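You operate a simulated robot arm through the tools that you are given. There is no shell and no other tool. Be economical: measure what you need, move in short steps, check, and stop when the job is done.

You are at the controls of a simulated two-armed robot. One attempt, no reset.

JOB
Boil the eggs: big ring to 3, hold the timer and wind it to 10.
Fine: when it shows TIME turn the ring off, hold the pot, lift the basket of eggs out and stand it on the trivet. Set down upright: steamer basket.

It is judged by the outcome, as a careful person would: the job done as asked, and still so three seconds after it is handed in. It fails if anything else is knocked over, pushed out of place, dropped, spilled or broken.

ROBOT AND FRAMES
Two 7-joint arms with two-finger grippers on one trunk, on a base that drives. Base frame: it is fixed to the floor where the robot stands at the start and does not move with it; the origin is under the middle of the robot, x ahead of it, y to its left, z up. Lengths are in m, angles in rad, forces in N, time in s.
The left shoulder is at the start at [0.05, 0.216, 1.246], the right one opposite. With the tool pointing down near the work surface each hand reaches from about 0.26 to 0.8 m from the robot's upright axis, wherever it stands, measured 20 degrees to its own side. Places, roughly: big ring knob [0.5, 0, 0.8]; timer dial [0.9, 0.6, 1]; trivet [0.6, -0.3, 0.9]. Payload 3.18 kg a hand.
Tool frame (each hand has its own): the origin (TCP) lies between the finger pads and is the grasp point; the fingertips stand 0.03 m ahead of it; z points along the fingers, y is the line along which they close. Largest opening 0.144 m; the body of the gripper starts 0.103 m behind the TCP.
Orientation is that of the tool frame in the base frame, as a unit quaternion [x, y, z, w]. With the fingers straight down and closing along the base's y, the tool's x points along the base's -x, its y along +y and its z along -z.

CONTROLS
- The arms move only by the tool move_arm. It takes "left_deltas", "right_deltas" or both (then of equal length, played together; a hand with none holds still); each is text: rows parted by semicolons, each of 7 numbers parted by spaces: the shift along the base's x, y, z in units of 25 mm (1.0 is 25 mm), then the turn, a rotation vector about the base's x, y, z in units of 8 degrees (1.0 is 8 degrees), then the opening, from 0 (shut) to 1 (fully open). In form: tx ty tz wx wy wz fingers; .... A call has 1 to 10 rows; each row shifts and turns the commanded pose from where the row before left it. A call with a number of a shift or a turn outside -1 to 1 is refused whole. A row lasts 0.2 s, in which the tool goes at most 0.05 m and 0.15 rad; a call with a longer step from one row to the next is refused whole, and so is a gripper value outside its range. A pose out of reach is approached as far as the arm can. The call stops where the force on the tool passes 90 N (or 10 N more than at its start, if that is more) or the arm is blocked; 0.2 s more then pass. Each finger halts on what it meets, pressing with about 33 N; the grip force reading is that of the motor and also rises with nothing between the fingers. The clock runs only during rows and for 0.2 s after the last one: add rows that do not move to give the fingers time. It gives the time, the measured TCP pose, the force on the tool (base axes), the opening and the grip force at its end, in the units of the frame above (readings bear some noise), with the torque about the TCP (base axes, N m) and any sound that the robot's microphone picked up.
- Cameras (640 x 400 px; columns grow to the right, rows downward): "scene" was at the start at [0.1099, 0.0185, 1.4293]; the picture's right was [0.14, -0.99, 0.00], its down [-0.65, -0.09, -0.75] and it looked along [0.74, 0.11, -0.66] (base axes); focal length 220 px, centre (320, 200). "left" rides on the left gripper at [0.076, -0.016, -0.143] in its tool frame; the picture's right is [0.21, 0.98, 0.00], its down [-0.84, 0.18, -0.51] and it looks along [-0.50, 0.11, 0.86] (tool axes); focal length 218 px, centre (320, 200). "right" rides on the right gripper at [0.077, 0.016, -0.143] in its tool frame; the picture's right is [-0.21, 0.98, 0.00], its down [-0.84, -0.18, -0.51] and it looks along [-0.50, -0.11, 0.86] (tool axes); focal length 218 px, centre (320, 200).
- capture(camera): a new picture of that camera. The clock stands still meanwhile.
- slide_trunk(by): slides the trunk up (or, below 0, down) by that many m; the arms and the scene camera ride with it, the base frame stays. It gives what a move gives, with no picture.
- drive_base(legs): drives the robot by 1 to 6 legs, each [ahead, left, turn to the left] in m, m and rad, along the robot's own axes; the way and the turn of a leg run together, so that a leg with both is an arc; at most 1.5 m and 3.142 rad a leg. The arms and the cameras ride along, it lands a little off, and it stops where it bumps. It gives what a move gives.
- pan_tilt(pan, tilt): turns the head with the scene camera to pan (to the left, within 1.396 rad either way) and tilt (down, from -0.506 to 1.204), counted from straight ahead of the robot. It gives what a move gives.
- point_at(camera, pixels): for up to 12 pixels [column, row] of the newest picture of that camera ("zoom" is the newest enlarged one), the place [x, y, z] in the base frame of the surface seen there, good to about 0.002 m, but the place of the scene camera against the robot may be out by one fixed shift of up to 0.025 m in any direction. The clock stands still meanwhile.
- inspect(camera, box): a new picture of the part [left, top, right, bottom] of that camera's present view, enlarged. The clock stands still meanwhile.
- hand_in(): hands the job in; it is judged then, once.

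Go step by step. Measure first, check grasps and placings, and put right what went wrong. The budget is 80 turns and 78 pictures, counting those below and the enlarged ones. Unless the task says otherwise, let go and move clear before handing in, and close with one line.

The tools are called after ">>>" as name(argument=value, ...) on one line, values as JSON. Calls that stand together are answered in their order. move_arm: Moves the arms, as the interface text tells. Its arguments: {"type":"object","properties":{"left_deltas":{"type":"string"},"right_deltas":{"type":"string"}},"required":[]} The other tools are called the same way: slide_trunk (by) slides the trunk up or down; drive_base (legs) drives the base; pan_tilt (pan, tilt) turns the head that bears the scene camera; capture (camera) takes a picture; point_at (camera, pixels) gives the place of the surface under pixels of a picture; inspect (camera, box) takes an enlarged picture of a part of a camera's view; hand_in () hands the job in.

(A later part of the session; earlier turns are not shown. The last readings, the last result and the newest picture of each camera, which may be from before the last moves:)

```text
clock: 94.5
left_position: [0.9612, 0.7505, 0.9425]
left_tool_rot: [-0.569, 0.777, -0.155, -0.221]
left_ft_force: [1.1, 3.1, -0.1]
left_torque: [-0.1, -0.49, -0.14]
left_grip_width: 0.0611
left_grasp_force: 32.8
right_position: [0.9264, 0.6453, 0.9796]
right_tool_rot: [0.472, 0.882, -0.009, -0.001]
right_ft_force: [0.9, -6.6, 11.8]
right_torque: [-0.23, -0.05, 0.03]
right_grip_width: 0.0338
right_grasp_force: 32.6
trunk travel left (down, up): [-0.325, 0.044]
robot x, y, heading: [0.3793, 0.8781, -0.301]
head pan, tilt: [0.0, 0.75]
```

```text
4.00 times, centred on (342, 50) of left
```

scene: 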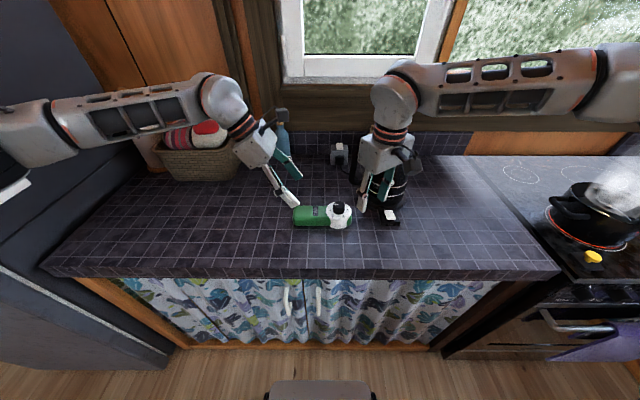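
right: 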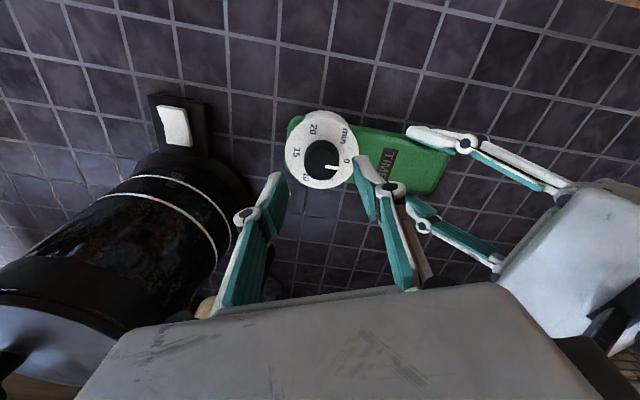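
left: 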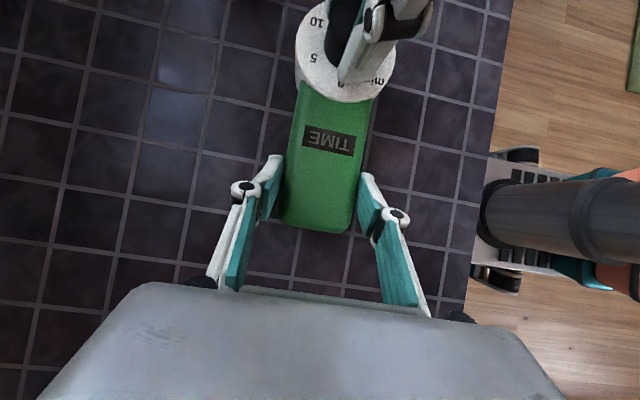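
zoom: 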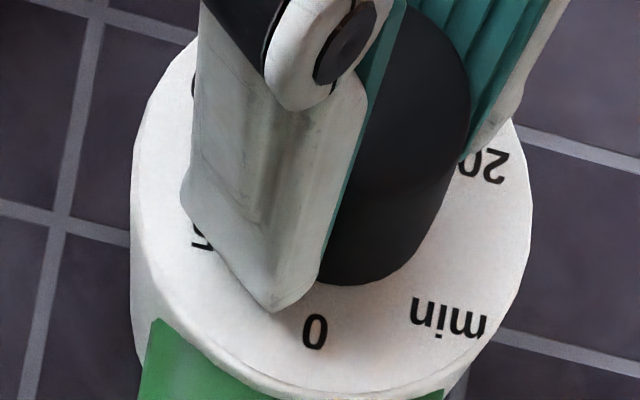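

The dial stands around 84° of about 120°; it seems to run back (count down) while released. I'll regrip quickly and turn on, checking before releasing.

>>> move_arm(right_deltas="0 0 0 0 0 0.3 0.36;0 0 0 0 0 1 0.36;0 0 0 0 0 1 0.36;0 0 0 0 0 1 0.36;0 0 0 0 0 1 0.36;0 0 0 0 0 1 0.36;0 0 0 0 0 1 0.2;0 0 0 0 0 0 0;0 0 0 0 0 0 0")

>>> move_arm(right_deltas="0 0 0 0 0 -1 0;0 0 0 0 0 -1 0;0 0 0 0 0 -1 0;0 0 0 0 0 -1 0;0 0 0 0 0 -1 0;0 0 0 0 0 -1 0;0 0 0 0 0 0 0")

>>> inspect(camera="right", box=[240, 110, 400, 210])

```text
clock: 96.5
left_position: [0.961, 0.7509, 0.9441]
left_tool_rot: [-0.569, 0.777, -0.155, -0.22]
left_ft_force: [-0.9, -1.3, 0.8]
left_torque: [-0.01, -0.19, -0.17]
left_grip_width: 0.0608
left_grasp_force: 32.8
right_position: [0.9267, 0.6455, 0.9792]
right_tool_rot: [0.051, 0.999, -0.007, 0.002]
right_ft_force: [1.9, 1.2, 2.2]
right_torque: [0.04, -0.08, 0.03]
right_grip_width: 0.0341
right_grasp_force: 32.7
trunk travel left (down, up): [-0.325, 0.044]
robot x, y, heading: [0.3777, 0.8745, -0.295]
head pan, tilt: [0.0, 0.75]
```

```text
clock: 98.0
left_position: [0.9601, 0.7502, 0.9425]
left_tool_rot: [-0.569, 0.777, -0.153, -0.22]
left_ft_force: [-3.5, 2.8, 3.0]
left_torque: [-0.21, -0.16, -0.52]
left_grip_width: 0.0613
left_grasp_force: 33.3
right_position: [0.9271, 0.6449, 0.9785]
right_tool_rot: [0.454, 0.891, -0.008, -0.002]
right_ft_force: [4.4, -2.9, 0.7]
right_torque: [-0.17, -0.18, 0.07]
right_grip_width: 0.0337
right_grasp_force: 33.2
trunk travel left (down, up): [-0.325, 0.044]
robot x, y, heading: [0.3781, 0.8739, -0.302]
head pan, tilt: [0.0, 0.75]
```

```text
4.00 times, centred on (320, 160) of right
```

zoom: 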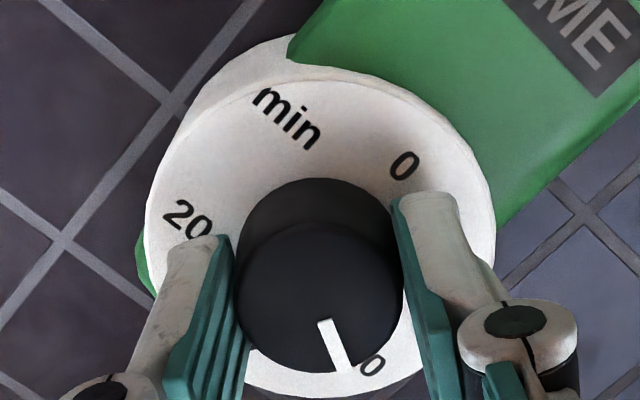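

The pointer is at about 110° and the "10" at about 112° clockwise from 0. I'll nudge 3° more, check, then release.

>>> move_arm(right_deltas="0 0 0 0 0 -0.42 0;0 0 0 0 0 0 0")

>>> inspect(camera="right", box=[240, 110, 400, 210])

```text
clock: 98.7
left_position: [0.9608, 0.7505, 0.943]
left_tool_rot: [-0.569, 0.777, -0.153, -0.22]
left_ft_force: [-4.5, 4.6, 4.6]
left_torque: [-0.2, -0.06, -0.54]
left_grip_width: 0.0611
left_grasp_force: 33.5
right_position: [0.9277, 0.6455, 0.9787]
right_tool_rot: [0.48, 0.877, -0.008, -0.001]
right_ft_force: [4.0, -5.5, 0.8]
right_torque: [-0.13, -0.17, 0.01]
right_grip_width: 0.0337
right_grasp_force: 33.1
trunk travel left (down, up): [-0.325, 0.044]
robot x, y, heading: [0.3797, 0.8733, -0.306]
head pan, tilt: [0.0, 0.75]
```

```text
4.00 times, centred on (320, 160) of right
```

zoom: 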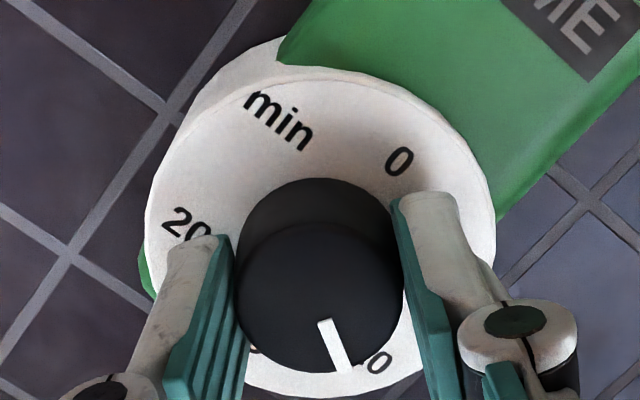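

The pointer now lies on 10. I'll release and lift the right hand.

>>> move_arm(right_deltas="0 0 0 0 0 -0.1 0;0 0 0 0 0 0 0.45;0 0 0.8 0 0 0 0.45;0 0 1 0 0 0 0.45;0 0 1 0 0 0 0.45")

>>> capture(camera="left")

```text
clock: 99.8
left_position: [0.9612, 0.7509, 0.9424]
left_tool_rot: [-0.569, 0.777, -0.154, -0.22]
left_ft_force: [-0.1, 1.4, 2.7]
left_torque: [0.08, -0.12, 0.06]
left_grip_width: 0.0611
left_grasp_force: 33.1
right_position: [0.9283, 0.6455, 1.0485]
right_tool_rot: [0.485, 0.874, -0.007, -0.001]
right_ft_force: [0.6, 0.1, 0.2]
right_torque: [0.0, -0.01, 0.01]
right_grip_width: 0.0649
right_grasp_force: 0.1
trunk travel left (down, up): [-0.325, 0.044]
robot x, y, heading: [0.3795, 0.8774, -0.301]
head pan, tilt: [0.0, 0.75]
```

```text
23 pictures are left
```

left: 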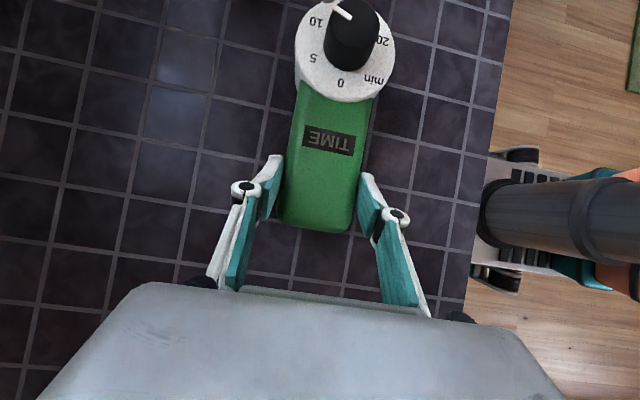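

The dial reads just under 10 and runs down. I'll release the left hand and raise both clear.

>>> move_arm(left_deltas="0 0 0 0 0 0 0.75;0 0 0 0 0 0 0.75;0 0 1 0 0 0 0.75;0 0 1 0 0 0 0.75;0 0 1 0 0 0 0.75;0 0 1 0 0 0 0.75;0 0 1 0 0 0 0.75;0 0 0 0 0 0 0.75", right_deltas="-0.6 -0.1 0.5 0 0 0.5 0.45;-0.6 -0.1 0.5 0 0 0.5 0.45;-0.6 -0.1 0.5 0 0 0.5 0.45;-0.6 -0.1 0.5 0 0 0.5 0.45;-0.6 0 0 0 0 0.5 0.45;-0.6 0 0 0 0 0.5 0.45;-0.6 0 0 0 0 0 0.45;-0.6 0 0 0 0 0 0.45")

>>> inspect(camera="scene", box=[260, 170, 420, 270])

```text
clock: 101.7
left_position: [0.9595, 0.7513, 1.0682]
left_tool_rot: [-0.569, 0.777, -0.154, -0.22]
left_ft_force: [-0.4, -0.3, 0.4]
left_torque: [0.03, 0.0, 0.03]
left_grip_width: 0.108
left_grasp_force: 0.0
right_position: [0.8076, 0.6345, 1.099]
right_tool_rot: [0.292, 0.956, -0.007, 0.0]
right_ft_force: [0.0, 0.5, 0.0]
right_torque: [0.01, 0.0, -0.01]
right_grip_width: 0.0647
right_grasp_force: 0.0
trunk travel left (down, up): [-0.325, 0.044]
robot x, y, heading: [0.3763, 0.8765, -0.302]
head pan, tilt: [0.0, 0.75]
```

```text
4.00 times, centred on (340, 220) of scene
```

zoom: 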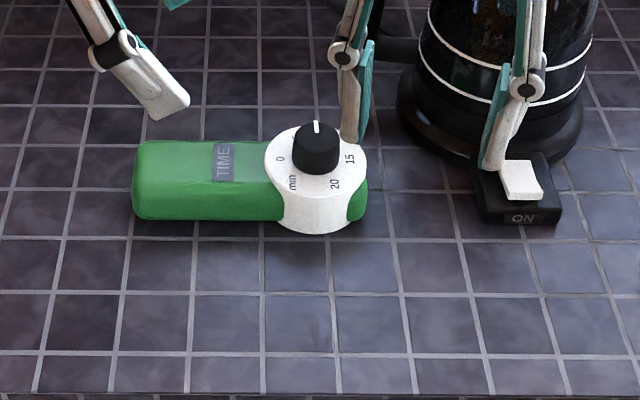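

The dial is at about 8 and ticking; "TIME" is not lit yet. I'll back away and drive to the earlier knob position meanwhile.

>>> drive_base(legs=[[-0.878, 0, 0], [0, -0.67, 0]])

>>> slide_trunk(by=-0.18)

```text
clock: 112.1
left_position: [-0.066, 0.381, 1.0681]
left_tool_rot: [-0.574, 0.774, -0.155, -0.219]
left_ft_force: [0.6, 0.3, -0.3]
left_torque: [0.0, -0.03, -0.02]
left_grip_width: 0.1079
left_grasp_force: 0.0
right_position: [-0.2163, 0.2632, 1.0987]
right_tool_rot: [0.288, 0.958, -0.007, 0.001]
right_ft_force: [1.1, 0.1, -0.2]
right_torque: [-0.01, -0.01, -0.04]
right_grip_width: 0.065
right_grasp_force: 0.0
trunk travel left (down, up): [-0.325, 0.044]
robot x, y, heading: [-0.6492, 0.4939, -0.285]
head pan, tilt: [0.0, 0.75]
```

```text
clock: 114.1
left_position: [-0.0664, 0.3812, 0.89]
left_tool_rot: [-0.573, 0.774, -0.156, -0.22]
left_ft_force: [-0.9, 1.3, 0.7]
left_torque: [0.01, -0.01, -0.01]
left_grip_width: 0.1081
left_grasp_force: 0.1
right_position: [-0.2154, 0.2641, 0.9201]
right_tool_rot: [0.287, 0.958, -0.008, 0.001]
right_ft_force: [-0.5, -0.6, 0.6]
right_torque: [-0.02, -0.06, -0.01]
right_grip_width: 0.0647
right_grasp_force: 0.0
trunk travel left (down, up): [-0.145, 0.224]
robot x, y, heading: [-0.6479, 0.4979, -0.289]
head pan, tilt: [0.0, 0.75]
```

I'm back at the stove. I'll move the left hand aside and extend the right hand while turning it level, and check the timer from here.

>>> move_arm(right_deltas="0.95 -0.4 0.6 0 0 0 0.45;0.95 -0.4 0.6 0 0 0 0.45;0.95 -0.4 0.6 -0.4 -0.85 0.13 0.45;0.95 -0.4 0.6 -0.4 -0.85 0.13 0.45;0.95 -0.4 0.6 -0.4 -0.85 0.13 0.45;0.95 -0.4 0.6 -0.4 -0.85 0.13 0.45;0.95 -0.4 0 -0.4 -0.85 0.13 0.45;0.95 -0.4 0 -0.4 -0.85 0.13 0.45;0.95 -0.4 0 -0.4 -0.85 0.13 0.45;0.95 -0.4 0 -0.4 -0.85 0.13 0.45", left_deltas="-0.3 0.9 0.3 0 0 0 0.7;-0.3 0.9 0.3 0 0 0 0.7;-0.3 0.9 0.3 0 0 0 0.7;-0.3 0.9 0.3 0 0 0 0.7;-0.3 0.9 0.3 0 0 0 0.7;-0.3 0.9 0.3 0 0 0 0.7;-0.3 0.9 0 0 0 0 0.7;-0.3 0.9 0 0 0 0 0.7;-0.3 0.9 0 0 0 0 0.7;-0.3 0.9 0 0 0 0 0.7")

>>> pan_tilt(pan=0.1, tilt=0.5)

>>> capture(camera="scene")

```text
clock: 116.3
left_position: [-0.1404, 0.6058, 0.9324]
left_tool_rot: [-0.573, 0.774, -0.155, -0.22]
left_ft_force: [-0.2, -0.4, 0.1]
left_torque: [0.02, 0.03, 0.01]
left_grip_width: 0.101
left_grasp_force: 0.1
right_position: [0.0209, 0.1642, 1.0085]
right_tool_rot: [0.184, 0.845, -0.081, 0.496]
right_ft_force: [0.2, -0.1, 0.5]
right_torque: [0.0, 0.02, 0.0]
right_grip_width: 0.065
right_grasp_force: 0.0
trunk travel left (down, up): [-0.145, 0.224]
robot x, y, heading: [-0.651, 0.4985, -0.283]
head pan, tilt: [0.0, 0.75]
```

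```text
clock: 117.1
left_position: [-0.1407, 0.6063, 0.933]
left_tool_rot: [-0.574, 0.773, -0.156, -0.219]
left_ft_force: [0.1, 1.1, 0.3]
left_torque: [-0.01, -0.01, 0.04]
left_grip_width: 0.1007
left_grasp_force: 0.0
right_position: [0.0206, 0.1645, 1.0085]
right_tool_rot: [0.185, 0.845, -0.081, 0.495]
right_ft_force: [0.1, 0.7, -0.1]
right_torque: [0.05, -0.03, 0.0]
right_grip_width: 0.0648
right_grasp_force: 0.0
trunk travel left (down, up): [-0.145, 0.224]
robot x, y, heading: [-0.6528, 0.4992, -0.291]
head pan, tilt: [0.099, 0.499]
```

```text
21 pictures are left
```

scene: 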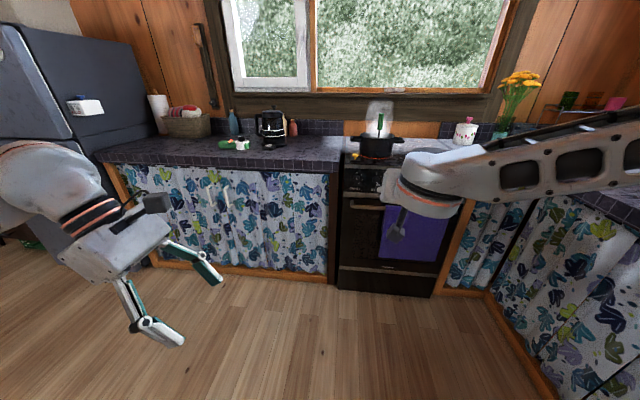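

The timer is at (233,145); I'll zoom on it, and continue leveling and extending the right hand.

>>> inspect(camera="scene", box=[217, 134, 249, 154])

>>> move_arm(right_deltas="1 -0.45 0 -0.4 -0.84 0.135 0.45;1 -0.45 0 -0.4 -0.84 0.135 0.45;1 -0.45 0 -0.4 -0.84 0.135 0.45;1 -0.45 0 -0.4 -0.84 0.135 0.45;1 -0.45 -0.4 0 0 0 0.45;1 -0.45 -0.4 0 0 0 0.45;1 -0.45 -0.4 0 0 0 0.45;1 -0.45 -0.4 0 0 0 0.45;1 -0.45 -0.4 0 0 0 0.45;1 -0.45 -0.4 0 0 0 0.45")

```text
16.00 times, centred on (233, 144) of scene
```

zoom: 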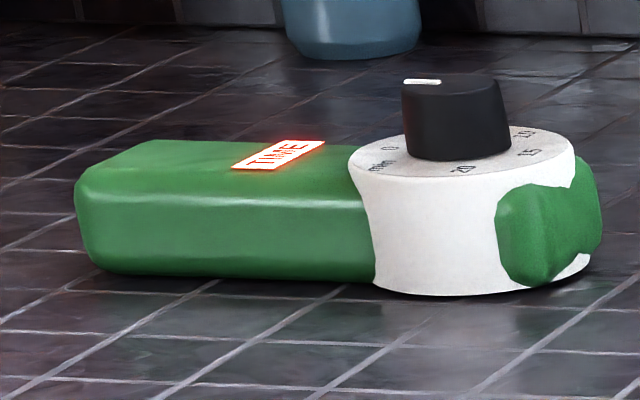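

```text
clock: 119.3
left_position: [-0.14, 0.6055, 0.9323]
left_tool_rot: [-0.573, 0.774, -0.154, -0.22]
left_ft_force: [0.6, -0.5, 0.2]
left_torque: [0.01, 0.02, 0.03]
left_grip_width: 0.1009
left_grasp_force: 0.0
right_position: [0.3131, 0.1147, 1.0206]
right_tool_rot: [0.123, 0.714, -0.117, 0.679]
right_ft_force: [0.2, -0.3, 0.0]
right_torque: [0.0, 0.01, -0.01]
right_grip_width: 0.0649
right_grasp_force: 0.1
right hand out of reach, approached as far as the arm can: row 3, 4
trunk travel left (down, up): [-0.145, 0.224]
robot x, y, heading: [-0.649, 0.4984, -0.283]
head pan, tilt: [0.099, 0.499]
```

TIME is lit, so the ring goes off now. I'll lower the trunk and place the hand in front of the knob with a +30° roll.

>>> slide_trunk(by=-0.117)

>>> move_arm(right_deltas="0.3 -0.6 -0.5 0.95 -0.31 0 0.5;0.3 -0.6 -0.5 0.95 -0.31 0 0.5;0.3 -0.6 -0.5 0.95 -0.31 0 0.5;0.3 -0.6 -0.5 0 0 0 0.5;0.3 -0.6 -0.5 0 0 0 0.5;0.3 -0.6 -0.5 0 0 0 0.5;0 0 0 0 0 0 0.5")

>>> capture(camera="right")

```text
clock: 120.8
left_position: [-0.1422, 0.6072, 0.8167]
left_tool_rot: [-0.574, 0.774, -0.157, -0.219]
left_ft_force: [0.8, 0.2, 0.3]
left_torque: [-0.01, -0.03, 0.02]
left_grip_width: 0.1009
left_grasp_force: 0.0
right_position: [0.3183, 0.1137, 0.8062]
right_tool_rot: [0.131, 0.752, -0.115, 0.636]
right_ft_force: [-1.1, -0.7, 1.3]
right_torque: [0.02, 0.06, 0.0]
right_grip_width: 0.0645
right_grasp_force: 0.0
trunk travel left (down, up): [-0.028, 0.341]
robot x, y, heading: [-0.6479, 0.4968, -0.286]
head pan, tilt: [0.099, 0.499]
```

```text
clock: 122.4
left_position: [-0.14, 0.606, 0.8155]
left_tool_rot: [-0.574, 0.773, -0.155, -0.22]
left_ft_force: [0.4, -0.2, -0.5]
left_torque: [0.05, 0.0, 0.0]
left_grip_width: 0.1008
left_grasp_force: 0.1
right_position: [0.3729, 0.0294, 0.7384]
right_tool_rot: [0.26, 0.72, 0.047, 0.642]
right_ft_force: [0.1, 0.9, 0.1]
right_torque: [0.02, 0.0, 0.02]
right_grip_width: 0.0719
right_grasp_force: 0.2
right hand out of reach, approached as far as the arm can: row 1, 2, 3, 6
trunk travel left (down, up): [-0.028, 0.341]
robot x, y, heading: [-0.647, 0.4968, -0.283]
head pan, tilt: [0.099, 0.499]
```

```text
19 pictures are left
```

right: 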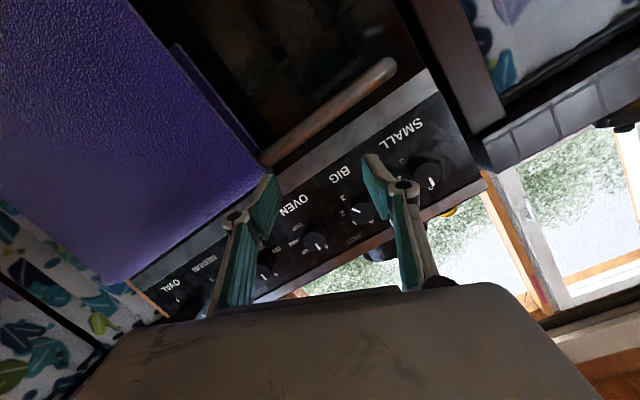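

The hand dropped to z=0.738, below the knobs but clear of the handle. I'll raise and level it.

>>> move_arm(right_deltas="-0.1 0 0.85 0 0 0 0.5;0 0 0.85 -0.1 -0.3 -0.1 0.5;0 0 0.85 -0.1 -0.3 -0.1 0.5;0 0 0.85 -0.1 -0.3 0 0.5;0 0 0 -0.1 -0.3 0 0.5;0 0 0 0 0 0 0.5")

>>> capture(camera="right")

```text
clock: 123.8
left_position: [-0.1406, 0.6067, 0.8169]
left_tool_rot: [-0.574, 0.773, -0.156, -0.219]
left_ft_force: [0.9, 0.1, 0.0]
left_torque: [0.0, 0.0, 0.02]
left_grip_width: 0.1008
left_grasp_force: 0.1
right_position: [0.3823, 0.03, 0.8278]
right_tool_rot: [0.25, 0.663, 0.037, 0.705]
right_ft_force: [-0.1, 0.8, 0.6]
right_torque: [0.01, 0.02, -0.01]
right_grip_width: 0.0721
right_grasp_force: 0.0
right hand out of reach, approached as far as the arm can: row 2, 3, 5
trunk travel left (down, up): [-0.028, 0.341]
robot x, y, heading: [-0.6517, 0.499, -0.285]
head pan, tilt: [0.099, 0.499]
```

```text
18 pictures are left
```

right: 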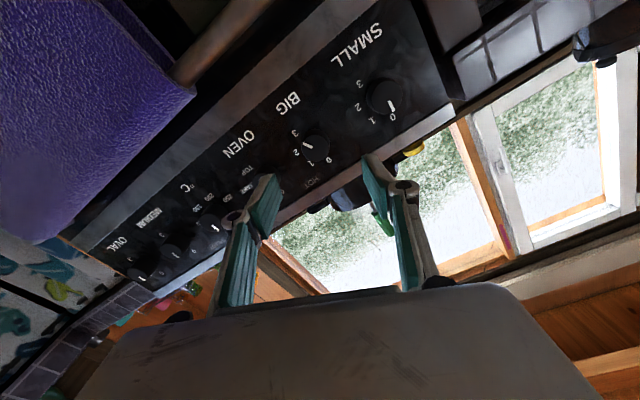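

The hand is level, rolled +24°, and 10.9 cm in front of the knob. I'll drive in.

>>> drive_base(legs=[[0.107, -0.009, 0]])

>>> inspect(camera="right", box=[240, 120, 400, 220])

```text
clock: 125.0
left_position: [-0.0403, 0.565, 0.8156]
left_tool_rot: [-0.573, 0.774, -0.155, -0.219]
left_ft_force: [-0.1, -0.4, 0.1]
left_torque: [0.0, 0.04, -0.01]
left_grip_width: 0.1007
left_grasp_force: 0.2
right_position: [0.4826, -0.0093, 0.8269]
right_tool_rot: [0.252, 0.663, 0.036, 0.704]
right_ft_force: [0.7, 0.2, 0.2]
right_torque: [0.01, -0.03, -0.01]
right_grip_width: 0.0718
right_grasp_force: 0.0
trunk travel left (down, up): [-0.028, 0.341]
robot x, y, heading: [-0.55, 0.4585, -0.287]
head pan, tilt: [0.099, 0.499]
```

```text
4.00 times, centred on (320, 170) of right
```

zoom: 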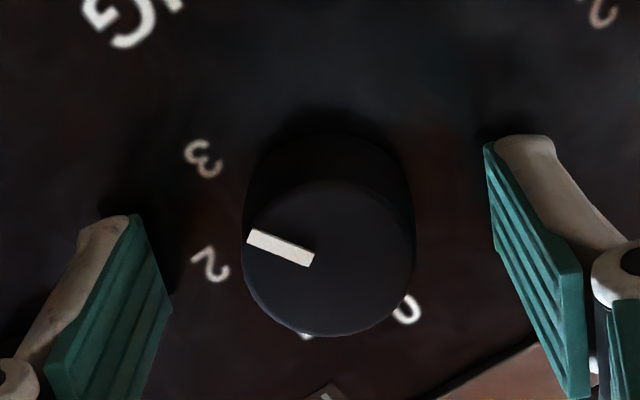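

The knob is well centred. I'll close and turn counter-clockwise about 53° first, then more.

>>> move_arm(right_deltas="0 0 0 0 0 0 0;0 0 0 0 0 0 0;0 0 0 0 0 0 0;0 0 0 -0.95 0.31 0 0;0 0 0 -0.95 0.31 0 0;0 0 0 -0.95 0.31 0 0;0 0 0 -0.95 0.31 0 0;0 0 0 -0.95 0.31 0 0;0 0 0 -0.95 0.31 0 0;0 0 0 -0.95 0.31 0 0")

>>> move_arm(right_deltas="0 0 0 -0.95 0.31 0 0;0 0 0 -0.95 0.31 0 0;0 0 0 -0.95 0.31 0 0;0 0 0 -0.95 0.31 0 0;0 0 0 0 0 0 0;0 0 0 0 0 0 0.5;0 0 0 0 0 0 0.5")

>>> inspect(camera="right", box=[240, 120, 400, 220])

```text
clock: 127.2
left_position: [-0.0395, 0.5682, 0.8158]
left_tool_rot: [-0.573, 0.774, -0.156, -0.22]
left_ft_force: [0.9, 0.2, -0.6]
left_torque: [0.02, -0.02, 0.0]
left_grip_width: 0.1008
left_grasp_force: 0.0
right_position: [0.4834, -0.0056, 0.8282]
right_tool_rot: [-0.09, 0.704, -0.3, 0.638]
right_ft_force: [14.2, 18.0, 6.1]
right_torque: [0.04, -0.15, 0.58]
right_grip_width: 0.0349
right_grasp_force: 45.0
trunk travel left (down, up): [-0.028, 0.341]
robot x, y, heading: [-0.5488, 0.4623, -0.287]
head pan, tilt: [0.099, 0.499]
```

```text
clock: 128.8
left_position: [-0.0398, 0.5662, 0.8154]
left_tool_rot: [-0.573, 0.774, -0.155, -0.22]
left_ft_force: [0.7, 0.6, 1.1]
left_torque: [-0.02, 0.02, -0.02]
left_grip_width: 0.1009
left_grasp_force: 0.1
right_position: [0.4808, -0.0142, 0.8264]
right_tool_rot: [-0.274, 0.653, -0.467, 0.53]
right_ft_force: [-0.7, -0.7, -0.4]
right_torque: [0.04, -0.01, 0.03]
right_grip_width: 0.0721
right_grasp_force: 0.0
trunk travel left (down, up): [-0.028, 0.341]
robot x, y, heading: [-0.5491, 0.4611, -0.29]
head pan, tilt: [0.099, 0.499]
```

```text
4.00 times, centred on (320, 170) of right
```

zoom: 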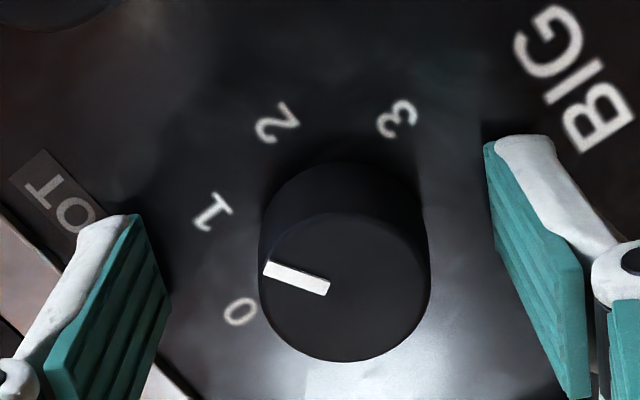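

The knob is now near 1. I'll open, roll back 56°, regrip and turn the rest to 0.

>>> move_arm(right_deltas="0.05 0.15 0 0.95 -0.31 0 0.5;0 0 0 0.95 -0.31 0 0.5;0 0 0 0.95 -0.31 0 0.5;0 0 0 0.95 -0.31 0 0.5;0 0 0 0.95 -0.31 0 0.5;0 0 0 0.95 -0.31 0 0.5;0 0 0 0.95 -0.31 0 0.5;0 0 0 0 0 0 0;0 0 0 0 0 0 0;0 0 0 0 0 0 0")

>>> move_arm(right_deltas="0 0 0 -0.95 0.31 0 0;0 0 0 -0.95 0.31 0 0;0 0 0 -0.95 0.31 0 0;0 0 0 -0.95 0.31 0 0;0 0 0 -0.95 0.31 0 0;0 0 0 -0.95 0.31 0 0;0 0 0 -0.8 0.26 0 0;0 0 0 0 0 0 0;0 0 0 0 0 0 0.5;0 0 0 0 0 0 0.5")

>>> inspect(camera="right", box=[240, 120, 400, 220])

```text
clock: 130.9
left_position: [-0.0395, 0.567, 0.8157]
left_tool_rot: [-0.573, 0.774, -0.155, -0.22]
left_ft_force: [0.0, -0.2, -0.1]
left_torque: [0.01, -0.02, 0.02]
left_grip_width: 0.1008
left_grasp_force: 0.1
right_position: [0.4837, -0.0065, 0.8268]
right_tool_rot: [0.061, 0.707, -0.16, 0.687]
right_ft_force: [-0.1, -2.6, 0.3]
right_torque: [-0.01, 0.0, -0.06]
right_grip_width: 0.035
right_grasp_force: 45.1
trunk travel left (down, up): [-0.028, 0.341]
robot x, y, heading: [-0.5497, 0.4583, -0.289]
head pan, tilt: [0.099, 0.499]
```

```text
clock: 133.2
left_position: [-0.0394, 0.5671, 0.8165]
left_tool_rot: [-0.574, 0.774, -0.156, -0.219]
left_ft_force: [0.2, 0.5, -0.2]
left_torque: [0.0, 0.01, 0.0]
left_grip_width: 0.1004
left_grasp_force: 0.0
right_position: [0.4838, -0.006, 0.8284]
right_tool_rot: [-0.269, 0.656, -0.46, 0.535]
right_ft_force: [-0.6, -0.3, 0.5]
right_torque: [0.02, 0.02, -0.03]
right_grip_width: 0.0719
right_grasp_force: 0.1
trunk travel left (down, up): [-0.028, 0.341]
robot x, y, heading: [-0.5479, 0.4595, -0.294]
head pan, tilt: [0.099, 0.499]
```

```text
4.00 times, centred on (320, 170) of right
```

zoom: 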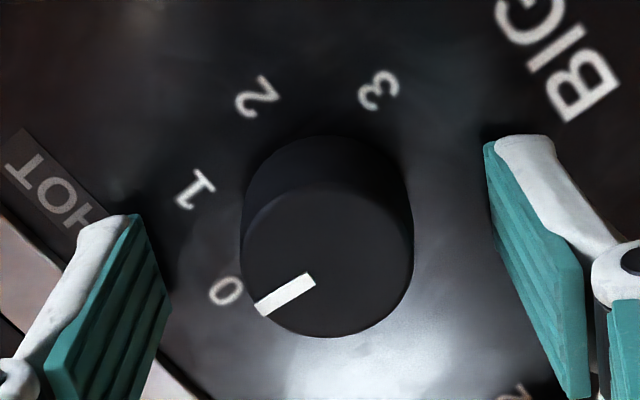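

The pointer matches the original zero view within a few degrees. I'll back off and confirm from the scene camera.

>>> drive_base(legs=[[-0.12, 0, 0]])

>>> inspect(camera="scene", box=[330, 100, 490, 200])

```text
clock: 134.4
left_position: [-0.1514, 0.599, 0.8153]
left_tool_rot: [-0.574, 0.774, -0.156, -0.219]
left_ft_force: [-1.2, 0.2, 0.0]
left_torque: [0.01, -0.01, 0.0]
left_grip_width: 0.1008
left_grasp_force: 0.1
right_position: [0.3712, 0.0259, 0.8284]
right_tool_rot: [-0.269, 0.655, -0.461, 0.535]
right_ft_force: [0.4, 0.3, 0.5]
right_torque: [0.0, 0.05, -0.03]
right_grip_width: 0.0719
right_grasp_force: 0.0
trunk travel left (down, up): [-0.028, 0.341]
robot x, y, heading: [-0.6617, 0.4895, -0.287]
head pan, tilt: [0.099, 0.499]
```

```text
4.00 times, centred on (410, 150) of scene
```

zoom: 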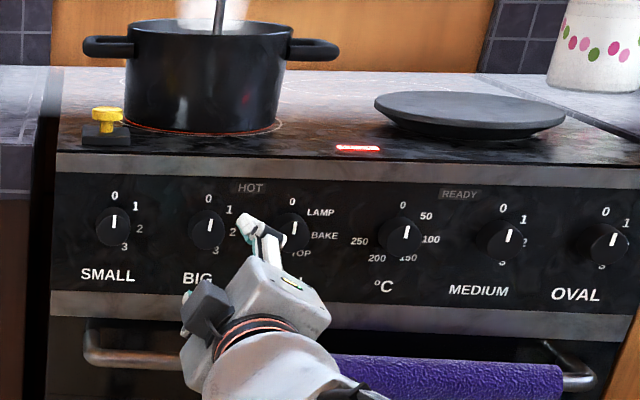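

BIG is at 0, level with the other knobs. Now I'll measure the pot in this zoom, fold the right hand back to pointing down, and raise the trunk.

>>> point_at(camera="zoom", pixels=[[90, 46], [125, 46], [335, 48], [300, 48], [215, 34], [220, 8], [210, 90], [470, 98], [380, 105], [560, 110], [130, 28], [285, 28]])

>>> move_arm(right_deltas="-0.96 0.28 0.2 0.63 0.546 -0.426 0.5;-0.96 0.28 0.2 0.63 0.546 -0.426 0.5;-0.96 0.28 0.2 0.63 0.546 -0.426 0.5;-0.96 0.28 0.2 0.63 0.546 -0.426 0.5;-0.96 0.28 0.2 0.63 0.546 -0.426 0.5;-0.96 0.28 0.2 0.63 0.546 -0.426 0.5;-0.96 0.28 0.2 0.63 0.546 -0.426 0.5;-0.96 0.28 0.2 0.63 0.546 -0.426 0.5;-0.96 0.28 0 0.63 0.546 -0.426 0.5;-0.96 0.28 0 0.63 0.546 -0.426 0.5")

>>> move_arm(right_deltas="-0.96 0.28 0 0.63 0.546 -0.426 0.5;-0.96 0.28 0 0.63 0.546 -0.426 0.5;-0.96 0.28 0 0.63 0.546 -0.426 0.5;-0.96 0.28 0 0.63 0.546 -0.426 0.5;-0.96 0.28 0 0 0 0 0.5;-0.96 0.28 0 0 0 0 0.5;-0.96 0.28 0 0 0 0 0.5;-0.96 0.28 0 0 0 0 0.5;-0.96 0.28 0 0 0 0 0.5;-0.96 0.28 0 0 0 0 0.5")

```text
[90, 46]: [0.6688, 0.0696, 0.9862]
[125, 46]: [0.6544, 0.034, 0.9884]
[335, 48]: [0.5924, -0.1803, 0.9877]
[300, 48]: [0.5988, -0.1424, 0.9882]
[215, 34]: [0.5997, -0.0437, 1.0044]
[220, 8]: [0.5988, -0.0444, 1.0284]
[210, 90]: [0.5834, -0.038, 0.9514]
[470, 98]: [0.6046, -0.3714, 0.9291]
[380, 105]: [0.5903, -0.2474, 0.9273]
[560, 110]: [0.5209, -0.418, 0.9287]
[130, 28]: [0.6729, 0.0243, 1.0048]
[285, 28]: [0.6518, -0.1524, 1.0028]
```

```text
clock: 136.6
left_position: [-0.1519, 0.5997, 0.8157]
left_tool_rot: [-0.573, 0.774, -0.156, -0.22]
left_ft_force: [-0.1, 0.3, -1.0]
left_torque: [-0.02, -0.02, -0.01]
left_grip_width: 0.1005
left_grasp_force: 0.1
right_position: [0.1318, 0.0997, 0.869]
right_tool_rot: [0.023, 0.973, -0.149, 0.176]
right_ft_force: [0.5, 0.0, -0.1]
right_torque: [0.0, 0.0, -0.02]
right_grip_width: 0.0718
right_grasp_force: 0.0
right hand out of reach, approached as far as the arm can: row 1
trunk travel left (down, up): [-0.028, 0.341]
robot x, y, heading: [-0.6643, 0.494, -0.287]
head pan, tilt: [0.099, 0.499]
```

```text
clock: 138.8
left_position: [-0.1511, 0.6, 0.8157]
left_tool_rot: [-0.573, 0.774, -0.155, -0.219]
left_ft_force: [0.2, -0.2, -0.7]
left_torque: [0.01, 0.01, 0.01]
left_grip_width: 0.101
left_grasp_force: 0.0
right_position: [-0.113, 0.1512, 0.852]
right_tool_rot: [0.145, 0.989, 0.001, 0.001]
right_ft_force: [-0.3, 1.7, -0.3]
right_torque: [0.01, -0.01, 0.0]
right_grip_width: 0.072
right_grasp_force: 0.1
right hand out of reach, approached as far as the arm can: row 3
trunk travel left (down, up): [-0.028, 0.341]
robot x, y, heading: [-0.6614, 0.4906, -0.289]
head pan, tilt: [0.099, 0.499]
```

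The pot rim is at z≈1.0 and its left handle end near [0.69,0.06,0.985]. I'll raise the trunk, drive to the stove, and look.

>>> slide_trunk(by=0.335)

>>> drive_base(legs=[[0, -0.2, 0], [0.87, 0, 0]])

>>> pan_tilt(pan=0.0, tilt=0.85)

>>> capture(camera="scene")

>>> capture(camera="left")

>>> capture(camera="right")

```text
clock: 142.1
left_position: [-0.1519, 0.6006, 1.1512]
left_tool_rot: [-0.574, 0.773, -0.156, -0.22]
left_ft_force: [0.6, 0.0, 0.7]
left_torque: [-0.02, 0.02, 0.01]
left_grip_width: 0.1009
left_grasp_force: 0.1
right_position: [-0.1119, 0.1506, 1.1853]
right_tool_rot: [0.146, 0.989, 0.001, 0.001]
right_ft_force: [-0.4, -0.1, -1.3]
right_torque: [0.02, -0.02, 0.01]
right_grip_width: 0.0722
right_grasp_force: 0.0
trunk travel left (down, up): [-0.363, 0.006]
robot x, y, heading: [-0.664, 0.4888, -0.291]
head pan, tilt: [0.099, 0.499]
```

```text
clock: 148.6
left_position: [0.6199, 0.1566, 1.1504]
left_tool_rot: [-0.57, 0.777, -0.154, -0.221]
left_ft_force: [-0.1, -0.5, 0.4]
left_torque: [-0.02, 0.04, -0.02]
left_grip_width: 0.1009
left_grasp_force: 0.2
right_position: [0.6552, -0.2917, 1.186]
right_tool_rot: [0.151, 0.989, 0.001, 0.001]
right_ft_force: [0.9, 0.3, -0.6]
right_torque: [0.0, 0.02, -0.02]
right_grip_width: 0.0719
right_grasp_force: 0.1
trunk travel left (down, up): [-0.363, 0.006]
robot x, y, heading: [0.1116, 0.055, -0.303]
head pan, tilt: [0.099, 0.499]
```

```text
clock: 149.4
left_position: [0.62, 0.1568, 1.1511]
left_tool_rot: [-0.57, 0.777, -0.155, -0.219]
left_ft_force: [-0.2, -0.3, 0.7]
left_torque: [0.0, -0.02, 0.0]
left_grip_width: 0.1006
left_grasp_force: 0.1
right_position: [0.6553, -0.2921, 1.1883]
right_tool_rot: [0.15, 0.989, 0.0, 0.001]
right_ft_force: [0.3, 0.1, 0.1]
right_torque: [0.05, -0.03, 0.03]
right_grip_width: 0.072
right_grasp_force: 0.0
trunk travel left (down, up): [-0.363, 0.006]
robot x, y, heading: [0.1107, 0.0576, -0.302]
head pan, tilt: [0.0, 0.85]
```

```text
13 pictures are left
```

scene: 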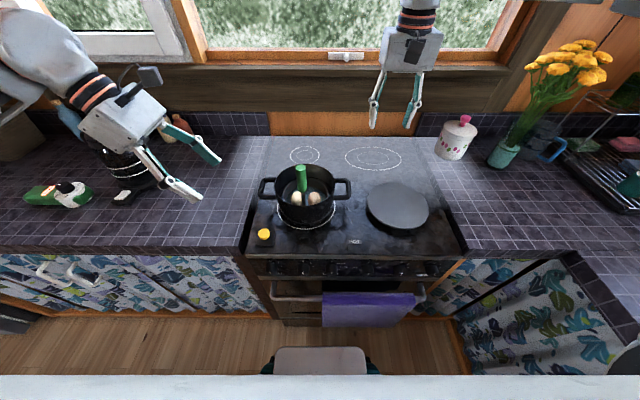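

```text
12 pictures are left
```

left: 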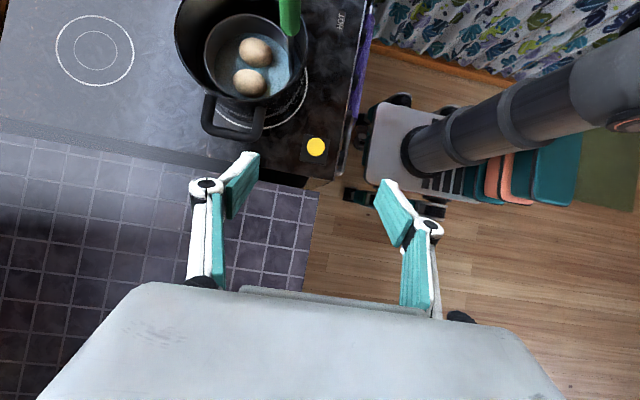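

```text
11 pictures are left
```

right: 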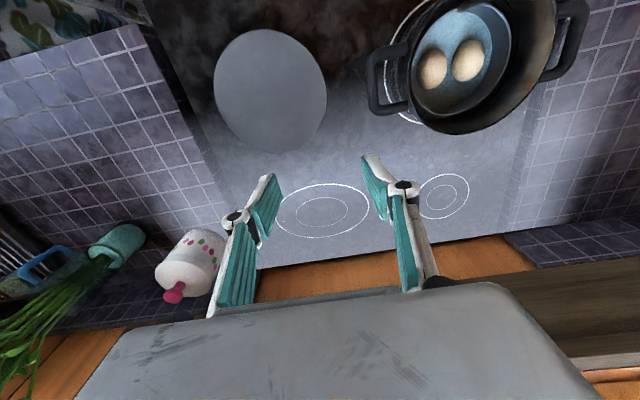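

The left camera shows the pot's left handle at (232,120) and the green handle at (290,15); the trivet is at (270,92) in the right view. I'll measure all of them.

>>> point_at(camera="left", pixels=[[232, 135], [209, 110], [258, 125], [290, 8], [291, 25], [285, 33], [235, 100], [265, 60]])

>>> point_at(camera="right", pixels=[[270, 90], [215, 90], [326, 95], [270, 32], [272, 152], [410, 100], [505, 60]])

>>> point_at(camera="scene", pixels=[[300, 168], [302, 178], [303, 188], [303, 195], [267, 190], [345, 188], [397, 205]])

>>> inspect(camera="scene", box=[250, 150, 362, 240])

```text
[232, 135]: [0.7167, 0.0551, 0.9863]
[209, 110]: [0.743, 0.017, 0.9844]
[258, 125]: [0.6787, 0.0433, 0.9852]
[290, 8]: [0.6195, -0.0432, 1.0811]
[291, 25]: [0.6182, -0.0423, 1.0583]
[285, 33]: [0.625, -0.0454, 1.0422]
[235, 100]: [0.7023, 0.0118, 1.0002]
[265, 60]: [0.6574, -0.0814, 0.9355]
```

```text
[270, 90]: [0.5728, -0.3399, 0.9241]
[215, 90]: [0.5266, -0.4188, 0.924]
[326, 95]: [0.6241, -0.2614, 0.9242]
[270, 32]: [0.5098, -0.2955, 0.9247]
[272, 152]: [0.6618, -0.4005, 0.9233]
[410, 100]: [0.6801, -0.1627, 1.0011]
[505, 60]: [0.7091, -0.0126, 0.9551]
```

```text
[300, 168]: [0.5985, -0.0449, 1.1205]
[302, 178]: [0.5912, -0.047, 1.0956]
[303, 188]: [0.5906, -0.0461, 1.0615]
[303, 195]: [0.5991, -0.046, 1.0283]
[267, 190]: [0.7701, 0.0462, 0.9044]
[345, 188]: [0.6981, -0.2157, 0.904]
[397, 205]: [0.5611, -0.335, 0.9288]
```

```text
4.44 times, centred on (306, 195) of scene
```

zoom: 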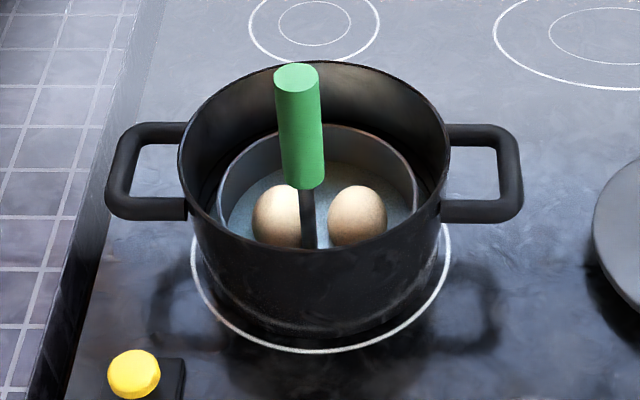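

Measured: green handle centre ≈[0.62,-0.06], top 1.12; left loop centre ≈[0.715,0.045,0.985]; trivet centre [0.580,-0.344], top 0.924. I'll bring the left hand around the loop and the right hand above the green handle.

>>> move_arm(left_deltas="0.9 -0.46 -0.57 0 0 0 0.85;0.9 -0.46 -0.57 0 0 0 0.85;0.9 -0.46 -0.57 0 0 0 0.85;0.9 -0.46 -0.57 0 0 0 0.85;0.9 -0.46 -0.57 0 0 0 0.85;-0.17 -0.49 -0.85 0 0 0 0.85;-0.17 -0.49 -0.85 0 0 0 0.85;-0.17 -0.49 -0.85 0 0 0 0.85;-0.17 -0.49 -0.85 0 0 0 0.85;0 0 0 0 0 0 0.85", right_deltas="-0.14 0.93 0 0 0 0 0.6;-0.14 0.93 0 0 0 0 0.6;-0.14 0.93 0 0 0 0 0.6;-0.14 0.93 0 0 0 0 0.6;-0.14 0.93 0 0 0 0 0.6;-0.14 0.93 0 0 0 0 0.6;-0.14 0.93 0 0 0 0 0.6;-0.14 0.93 0 0 0 0 0.6;-0.14 0.93 0 0 0 0 0.6;-0.14 0.93 0 0 0 0 0.6")

>>> capture(camera="right")

>>> capture(camera="left")

```text
clock: 151.6
left_position: [0.7153, 0.0506, 0.9945]
left_tool_rot: [-0.569, 0.777, -0.155, -0.221]
left_ft_force: [0.2, 0.6, 0.9]
left_torque: [0.01, 0.0, 0.03]
left_grip_width: 0.1225
left_grasp_force: 0.1
right_position: [0.6181, -0.0575, 1.1896]
right_tool_rot: [0.15, 0.989, 0.001, 0.001]
right_ft_force: [0.7, 0.5, 1.0]
right_torque: [-0.07, 0.04, 0.0]
right_grip_width: 0.0863
right_grasp_force: 0.3
trunk travel left (down, up): [-0.363, 0.006]
robot x, y, heading: [0.1092, 0.0548, -0.297]
head pan, tilt: [0.0, 0.85]
```

```text
9 pictures are left
```

right: 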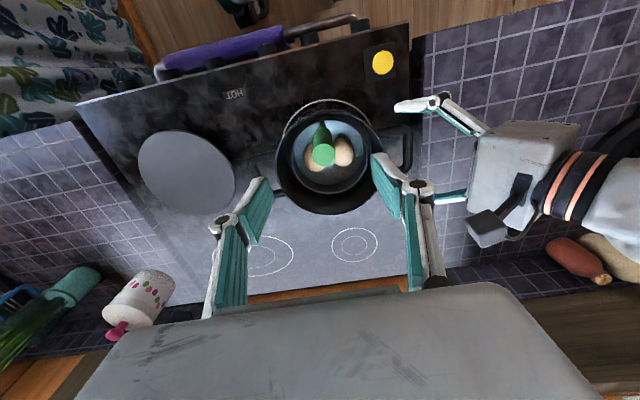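

```text
8 pictures are left
```

left: 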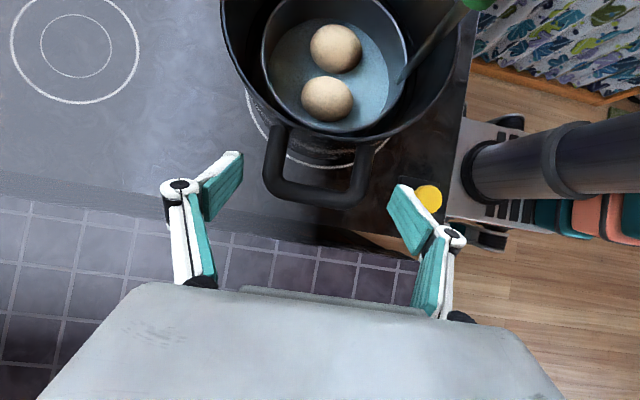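

Both hands are placed: the left fingers straddle the loop, and the green handle top is at (323,155) in the right view. I'll measure it, and close the left hand on the pot.

>>> point_at(camera="right", pixels=[[324, 154], [315, 152], [334, 156], [324, 145], [323, 164], [319, 130]])

>>> move_arm(left_deltas="0 0 0 0 0 0 0;0 0 0 0 0 0 0;0 0 0 0 0 0 0;0 0 0 0 0 0 0")

```text
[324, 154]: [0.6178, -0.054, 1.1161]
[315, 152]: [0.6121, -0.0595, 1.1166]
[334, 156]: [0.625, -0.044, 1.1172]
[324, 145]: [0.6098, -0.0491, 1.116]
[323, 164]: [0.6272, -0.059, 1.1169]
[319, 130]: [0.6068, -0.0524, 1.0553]
```

```text
clock: 152.6
left_position: [0.7176, 0.049, 0.9941]
left_tool_rot: [-0.57, 0.777, -0.154, -0.219]
left_ft_force: [5.0, -2.5, 2.3]
left_torque: [-0.3, -0.6, 0.57]
left_grip_width: 0.0874
left_grasp_force: 32.8
right_position: [0.6182, -0.0604, 1.1883]
right_tool_rot: [0.15, 0.989, 0.001, 0.002]
right_ft_force: [-0.7, -0.7, 0.0]
right_torque: [0.01, 0.02, 0.01]
right_grip_width: 0.0863
right_grasp_force: 0.0
trunk travel left (down, up): [-0.363, 0.006]
robot x, y, heading: [0.1111, 0.0566, -0.295]
head pan, tilt: [0.0, 0.85]
```

The left hand holds the pot (width 0.087, 33 N). I'll lower the right hand onto the green handle, grip, and lift slowly by 5 cm.

>>> move_arm(right_deltas="0 0.26 -0.9 0 0 0 0.6;0 0 -0.9 0 0 0 0.6;0 0 -0.9 0 0 0 0.6;0 0 -0.9 0 0 0 0.6;0 0 -0.8 0 0 0 0.6;0 0 0 0 0 0 0;0 0 0 0 0 0 0;0 0 0 0 0 0 0;0 0 0 0 0 0 0")

>>> move_arm(right_deltas="0 0 0.4 0 0 0 0;0 0 0.5 0 0 0 0;0 0 0.5 0 0 0 0;0 0 0.6 0 0 0 0")

>>> inspect(camera="scene", box=[240, 110, 400, 230])

```text
clock: 154.6
left_position: [0.717, 0.0503, 0.9943]
left_tool_rot: [-0.57, 0.776, -0.155, -0.22]
left_ft_force: [4.3, -0.1, 8.6]
left_torque: [-0.2, -0.1, 0.43]
left_grip_width: 0.0875
left_grasp_force: 32.9
right_position: [0.6179, -0.0544, 1.0772]
right_tool_rot: [0.151, 0.988, 0.001, 0.001]
right_ft_force: [0.1, 0.4, -2.0]
right_torque: [0.06, 0.19, -0.01]
right_grip_width: 0.0231
right_grasp_force: 32.7
trunk travel left (down, up): [-0.363, 0.006]
robot x, y, heading: [0.1075, 0.0533, -0.294]
head pan, tilt: [0.0, 0.85]
```

```text
clock: 155.6
left_position: [0.7148, 0.0503, 0.995]
left_tool_rot: [-0.569, 0.777, -0.154, -0.22]
left_ft_force: [5.3, 0.4, 9.1]
left_torque: [-0.07, 0.07, 0.42]
left_grip_width: 0.0872
left_grasp_force: 32.9
right_position: [0.6191, -0.0536, 1.1253]
right_tool_rot: [0.151, 0.989, 0.001, 0.0]
right_ft_force: [0.3, -0.6, -2.7]
right_torque: [0.04, 0.15, -0.02]
right_grip_width: 0.0235
right_grasp_force: 32.9
trunk travel left (down, up): [-0.363, 0.006]
robot x, y, heading: [0.1088, 0.0559, -0.298]
head pan, tilt: [0.0, 0.85]
```

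```text
3.33 times, centred on (320, 170) of scene
```

zoom: 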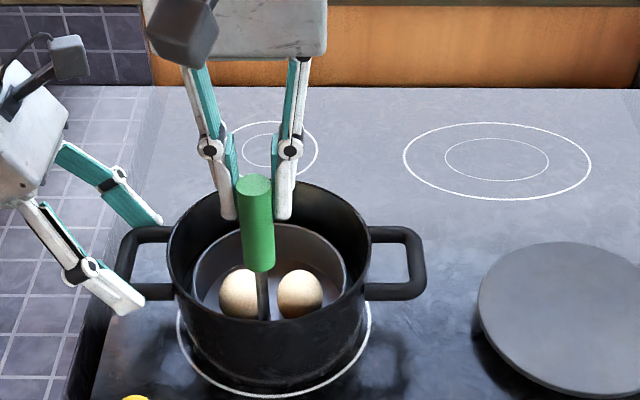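

The hand rose 5 cm but the green handle stayed at the same pixel height (300,166), so the fingers slid up it. I'll open, go deeper, grip longer, and lift slowly while watching the force.

>>> move_arm(right_deltas="0 0 0 0 0 0 0.4;0 0 -0.9 0 0 0 0.4;0 0 -0.9 0 0 0 0.4;0 0 -0.6 0 0 0 0.4;0 0 0 0 0 0 0.4;0 0 0 0 0 0 0;0 0 0 0 0 0 0;0 0 0 0 0 0 0;0 0 0 0 0 0 0;0 0 0 0 0 0 0")

>>> move_arm(right_deltas="0 0 0.15 0 0 0 0;0 0 0.15 0 0 0 0;0 0 0.2 0 0 0 0;0 0 0.2 0 0 0 0;0 0 0.2 0 0 0 0;0 0 0 0 0 0 0")

>>> inspect(camera="scene", box=[240, 110, 400, 230])

```text
clock: 157.8
left_position: [0.7165, 0.0513, 0.9951]
left_tool_rot: [-0.57, 0.776, -0.155, -0.22]
left_ft_force: [4.2, -0.9, 8.6]
left_torque: [-0.22, -0.03, 0.28]
left_grip_width: 0.0875
left_grasp_force: 32.9
right_position: [0.6197, -0.0537, 1.0661]
right_tool_rot: [0.151, 0.989, 0.0, 0.001]
right_ft_force: [-0.5, 1.1, 0.0]
right_torque: [0.03, 0.05, 0.0]
right_grip_width: 0.0224
right_grasp_force: 33.3
trunk travel left (down, up): [-0.363, 0.006]
robot x, y, heading: [0.1081, 0.0541, -0.299]
head pan, tilt: [0.0, 0.85]
```

```text
clock: 159.2
left_position: [0.7177, 0.0508, 0.9943]
left_tool_rot: [-0.569, 0.777, -0.155, -0.22]
left_ft_force: [3.6, 0.4, 8.5]
left_torque: [-0.13, -0.07, 0.29]
left_grip_width: 0.0874
left_grasp_force: 32.9
right_position: [0.6188, -0.0543, 1.0898]
right_tool_rot: [0.15, 0.989, 0.002, 0.001]
right_ft_force: [0.1, -0.4, -3.8]
right_torque: [0.05, 0.14, -0.02]
right_grip_width: 0.0222
right_grasp_force: 33.4
trunk travel left (down, up): [-0.363, 0.006]
robot x, y, heading: [0.1082, 0.0508, -0.298]
head pan, tilt: [0.0, 0.85]
```

```text
3.33 times, centred on (320, 170) of scene
```

zoom: 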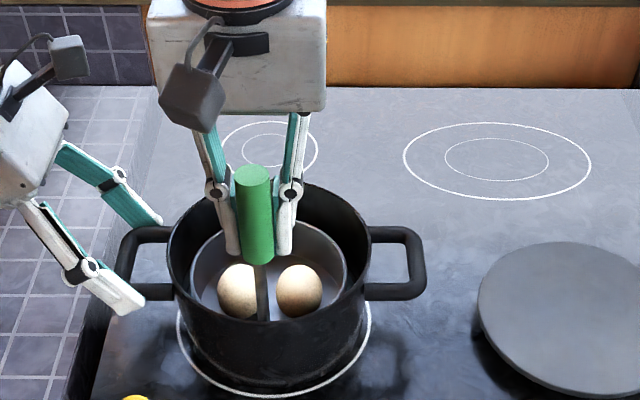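

The basket has started up: the handle top moved to y≈170 and its load is 3.8 N. I'll lift a further 5 cm slowly and measure the handle top before and after to detect slip.

>>> point_at(camera="zoom", pixels=[[252, 174], [255, 190], [255, 255], [315, 228]])

>>> move_arm(right_deltas="0 0 0.2 0 0 0 0;0 0 0.2 0 0 0 0;0 0 0.2 0 0 0 0;0 0 0.2 0 0 0 0;0 0 0.2 0 0 0 0;0 0 0.2 0 0 0 0;0 0 0.2 0 0 0 0;0 0 0.2 0 0 0 0;0 0 0.2 0 0 0 0;0 0 0.2 0 0 0 0")

>>> inspect(camera="scene", box=[240, 110, 400, 230])

>>> point_at(camera="zoom", pixels=[[252, 150], [252, 160], [252, 174], [255, 190], [255, 220]])

```text
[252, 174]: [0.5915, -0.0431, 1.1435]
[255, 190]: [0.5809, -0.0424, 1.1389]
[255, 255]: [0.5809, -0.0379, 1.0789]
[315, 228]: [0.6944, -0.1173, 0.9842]
```

```text
clock: 161.4
left_position: [0.7158, 0.0497, 0.995]
left_tool_rot: [-0.569, 0.777, -0.155, -0.22]
left_ft_force: [2.4, 0.3, 7.6]
left_torque: [-0.11, -0.01, 0.27]
left_grip_width: 0.0874
left_grasp_force: 33.2
right_position: [0.6202, -0.053, 1.1399]
right_tool_rot: [0.15, 0.989, 0.001, 0.001]
right_ft_force: [0.4, 0.5, -3.4]
right_torque: [0.03, 0.13, -0.04]
right_grip_width: 0.0222
right_grasp_force: 33.1
trunk travel left (down, up): [-0.363, 0.006]
robot x, y, heading: [0.1103, 0.0564, -0.295]
head pan, tilt: [0.0, 0.85]
```

```text
3.33 times, centred on (320, 170) of scene
```

zoom: 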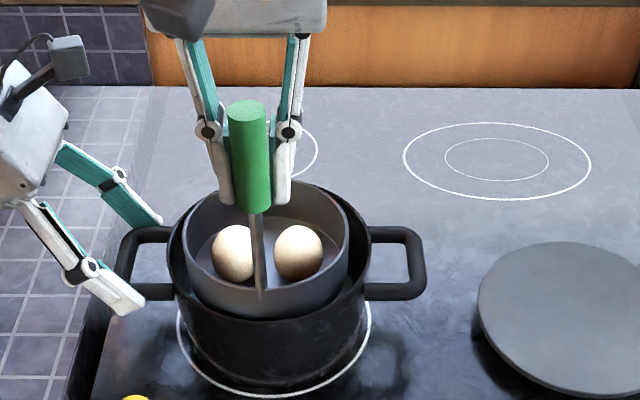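

```text
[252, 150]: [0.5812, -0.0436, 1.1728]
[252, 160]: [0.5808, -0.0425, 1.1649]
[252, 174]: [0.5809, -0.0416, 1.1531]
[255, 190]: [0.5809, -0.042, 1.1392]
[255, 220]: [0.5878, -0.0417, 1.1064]
```

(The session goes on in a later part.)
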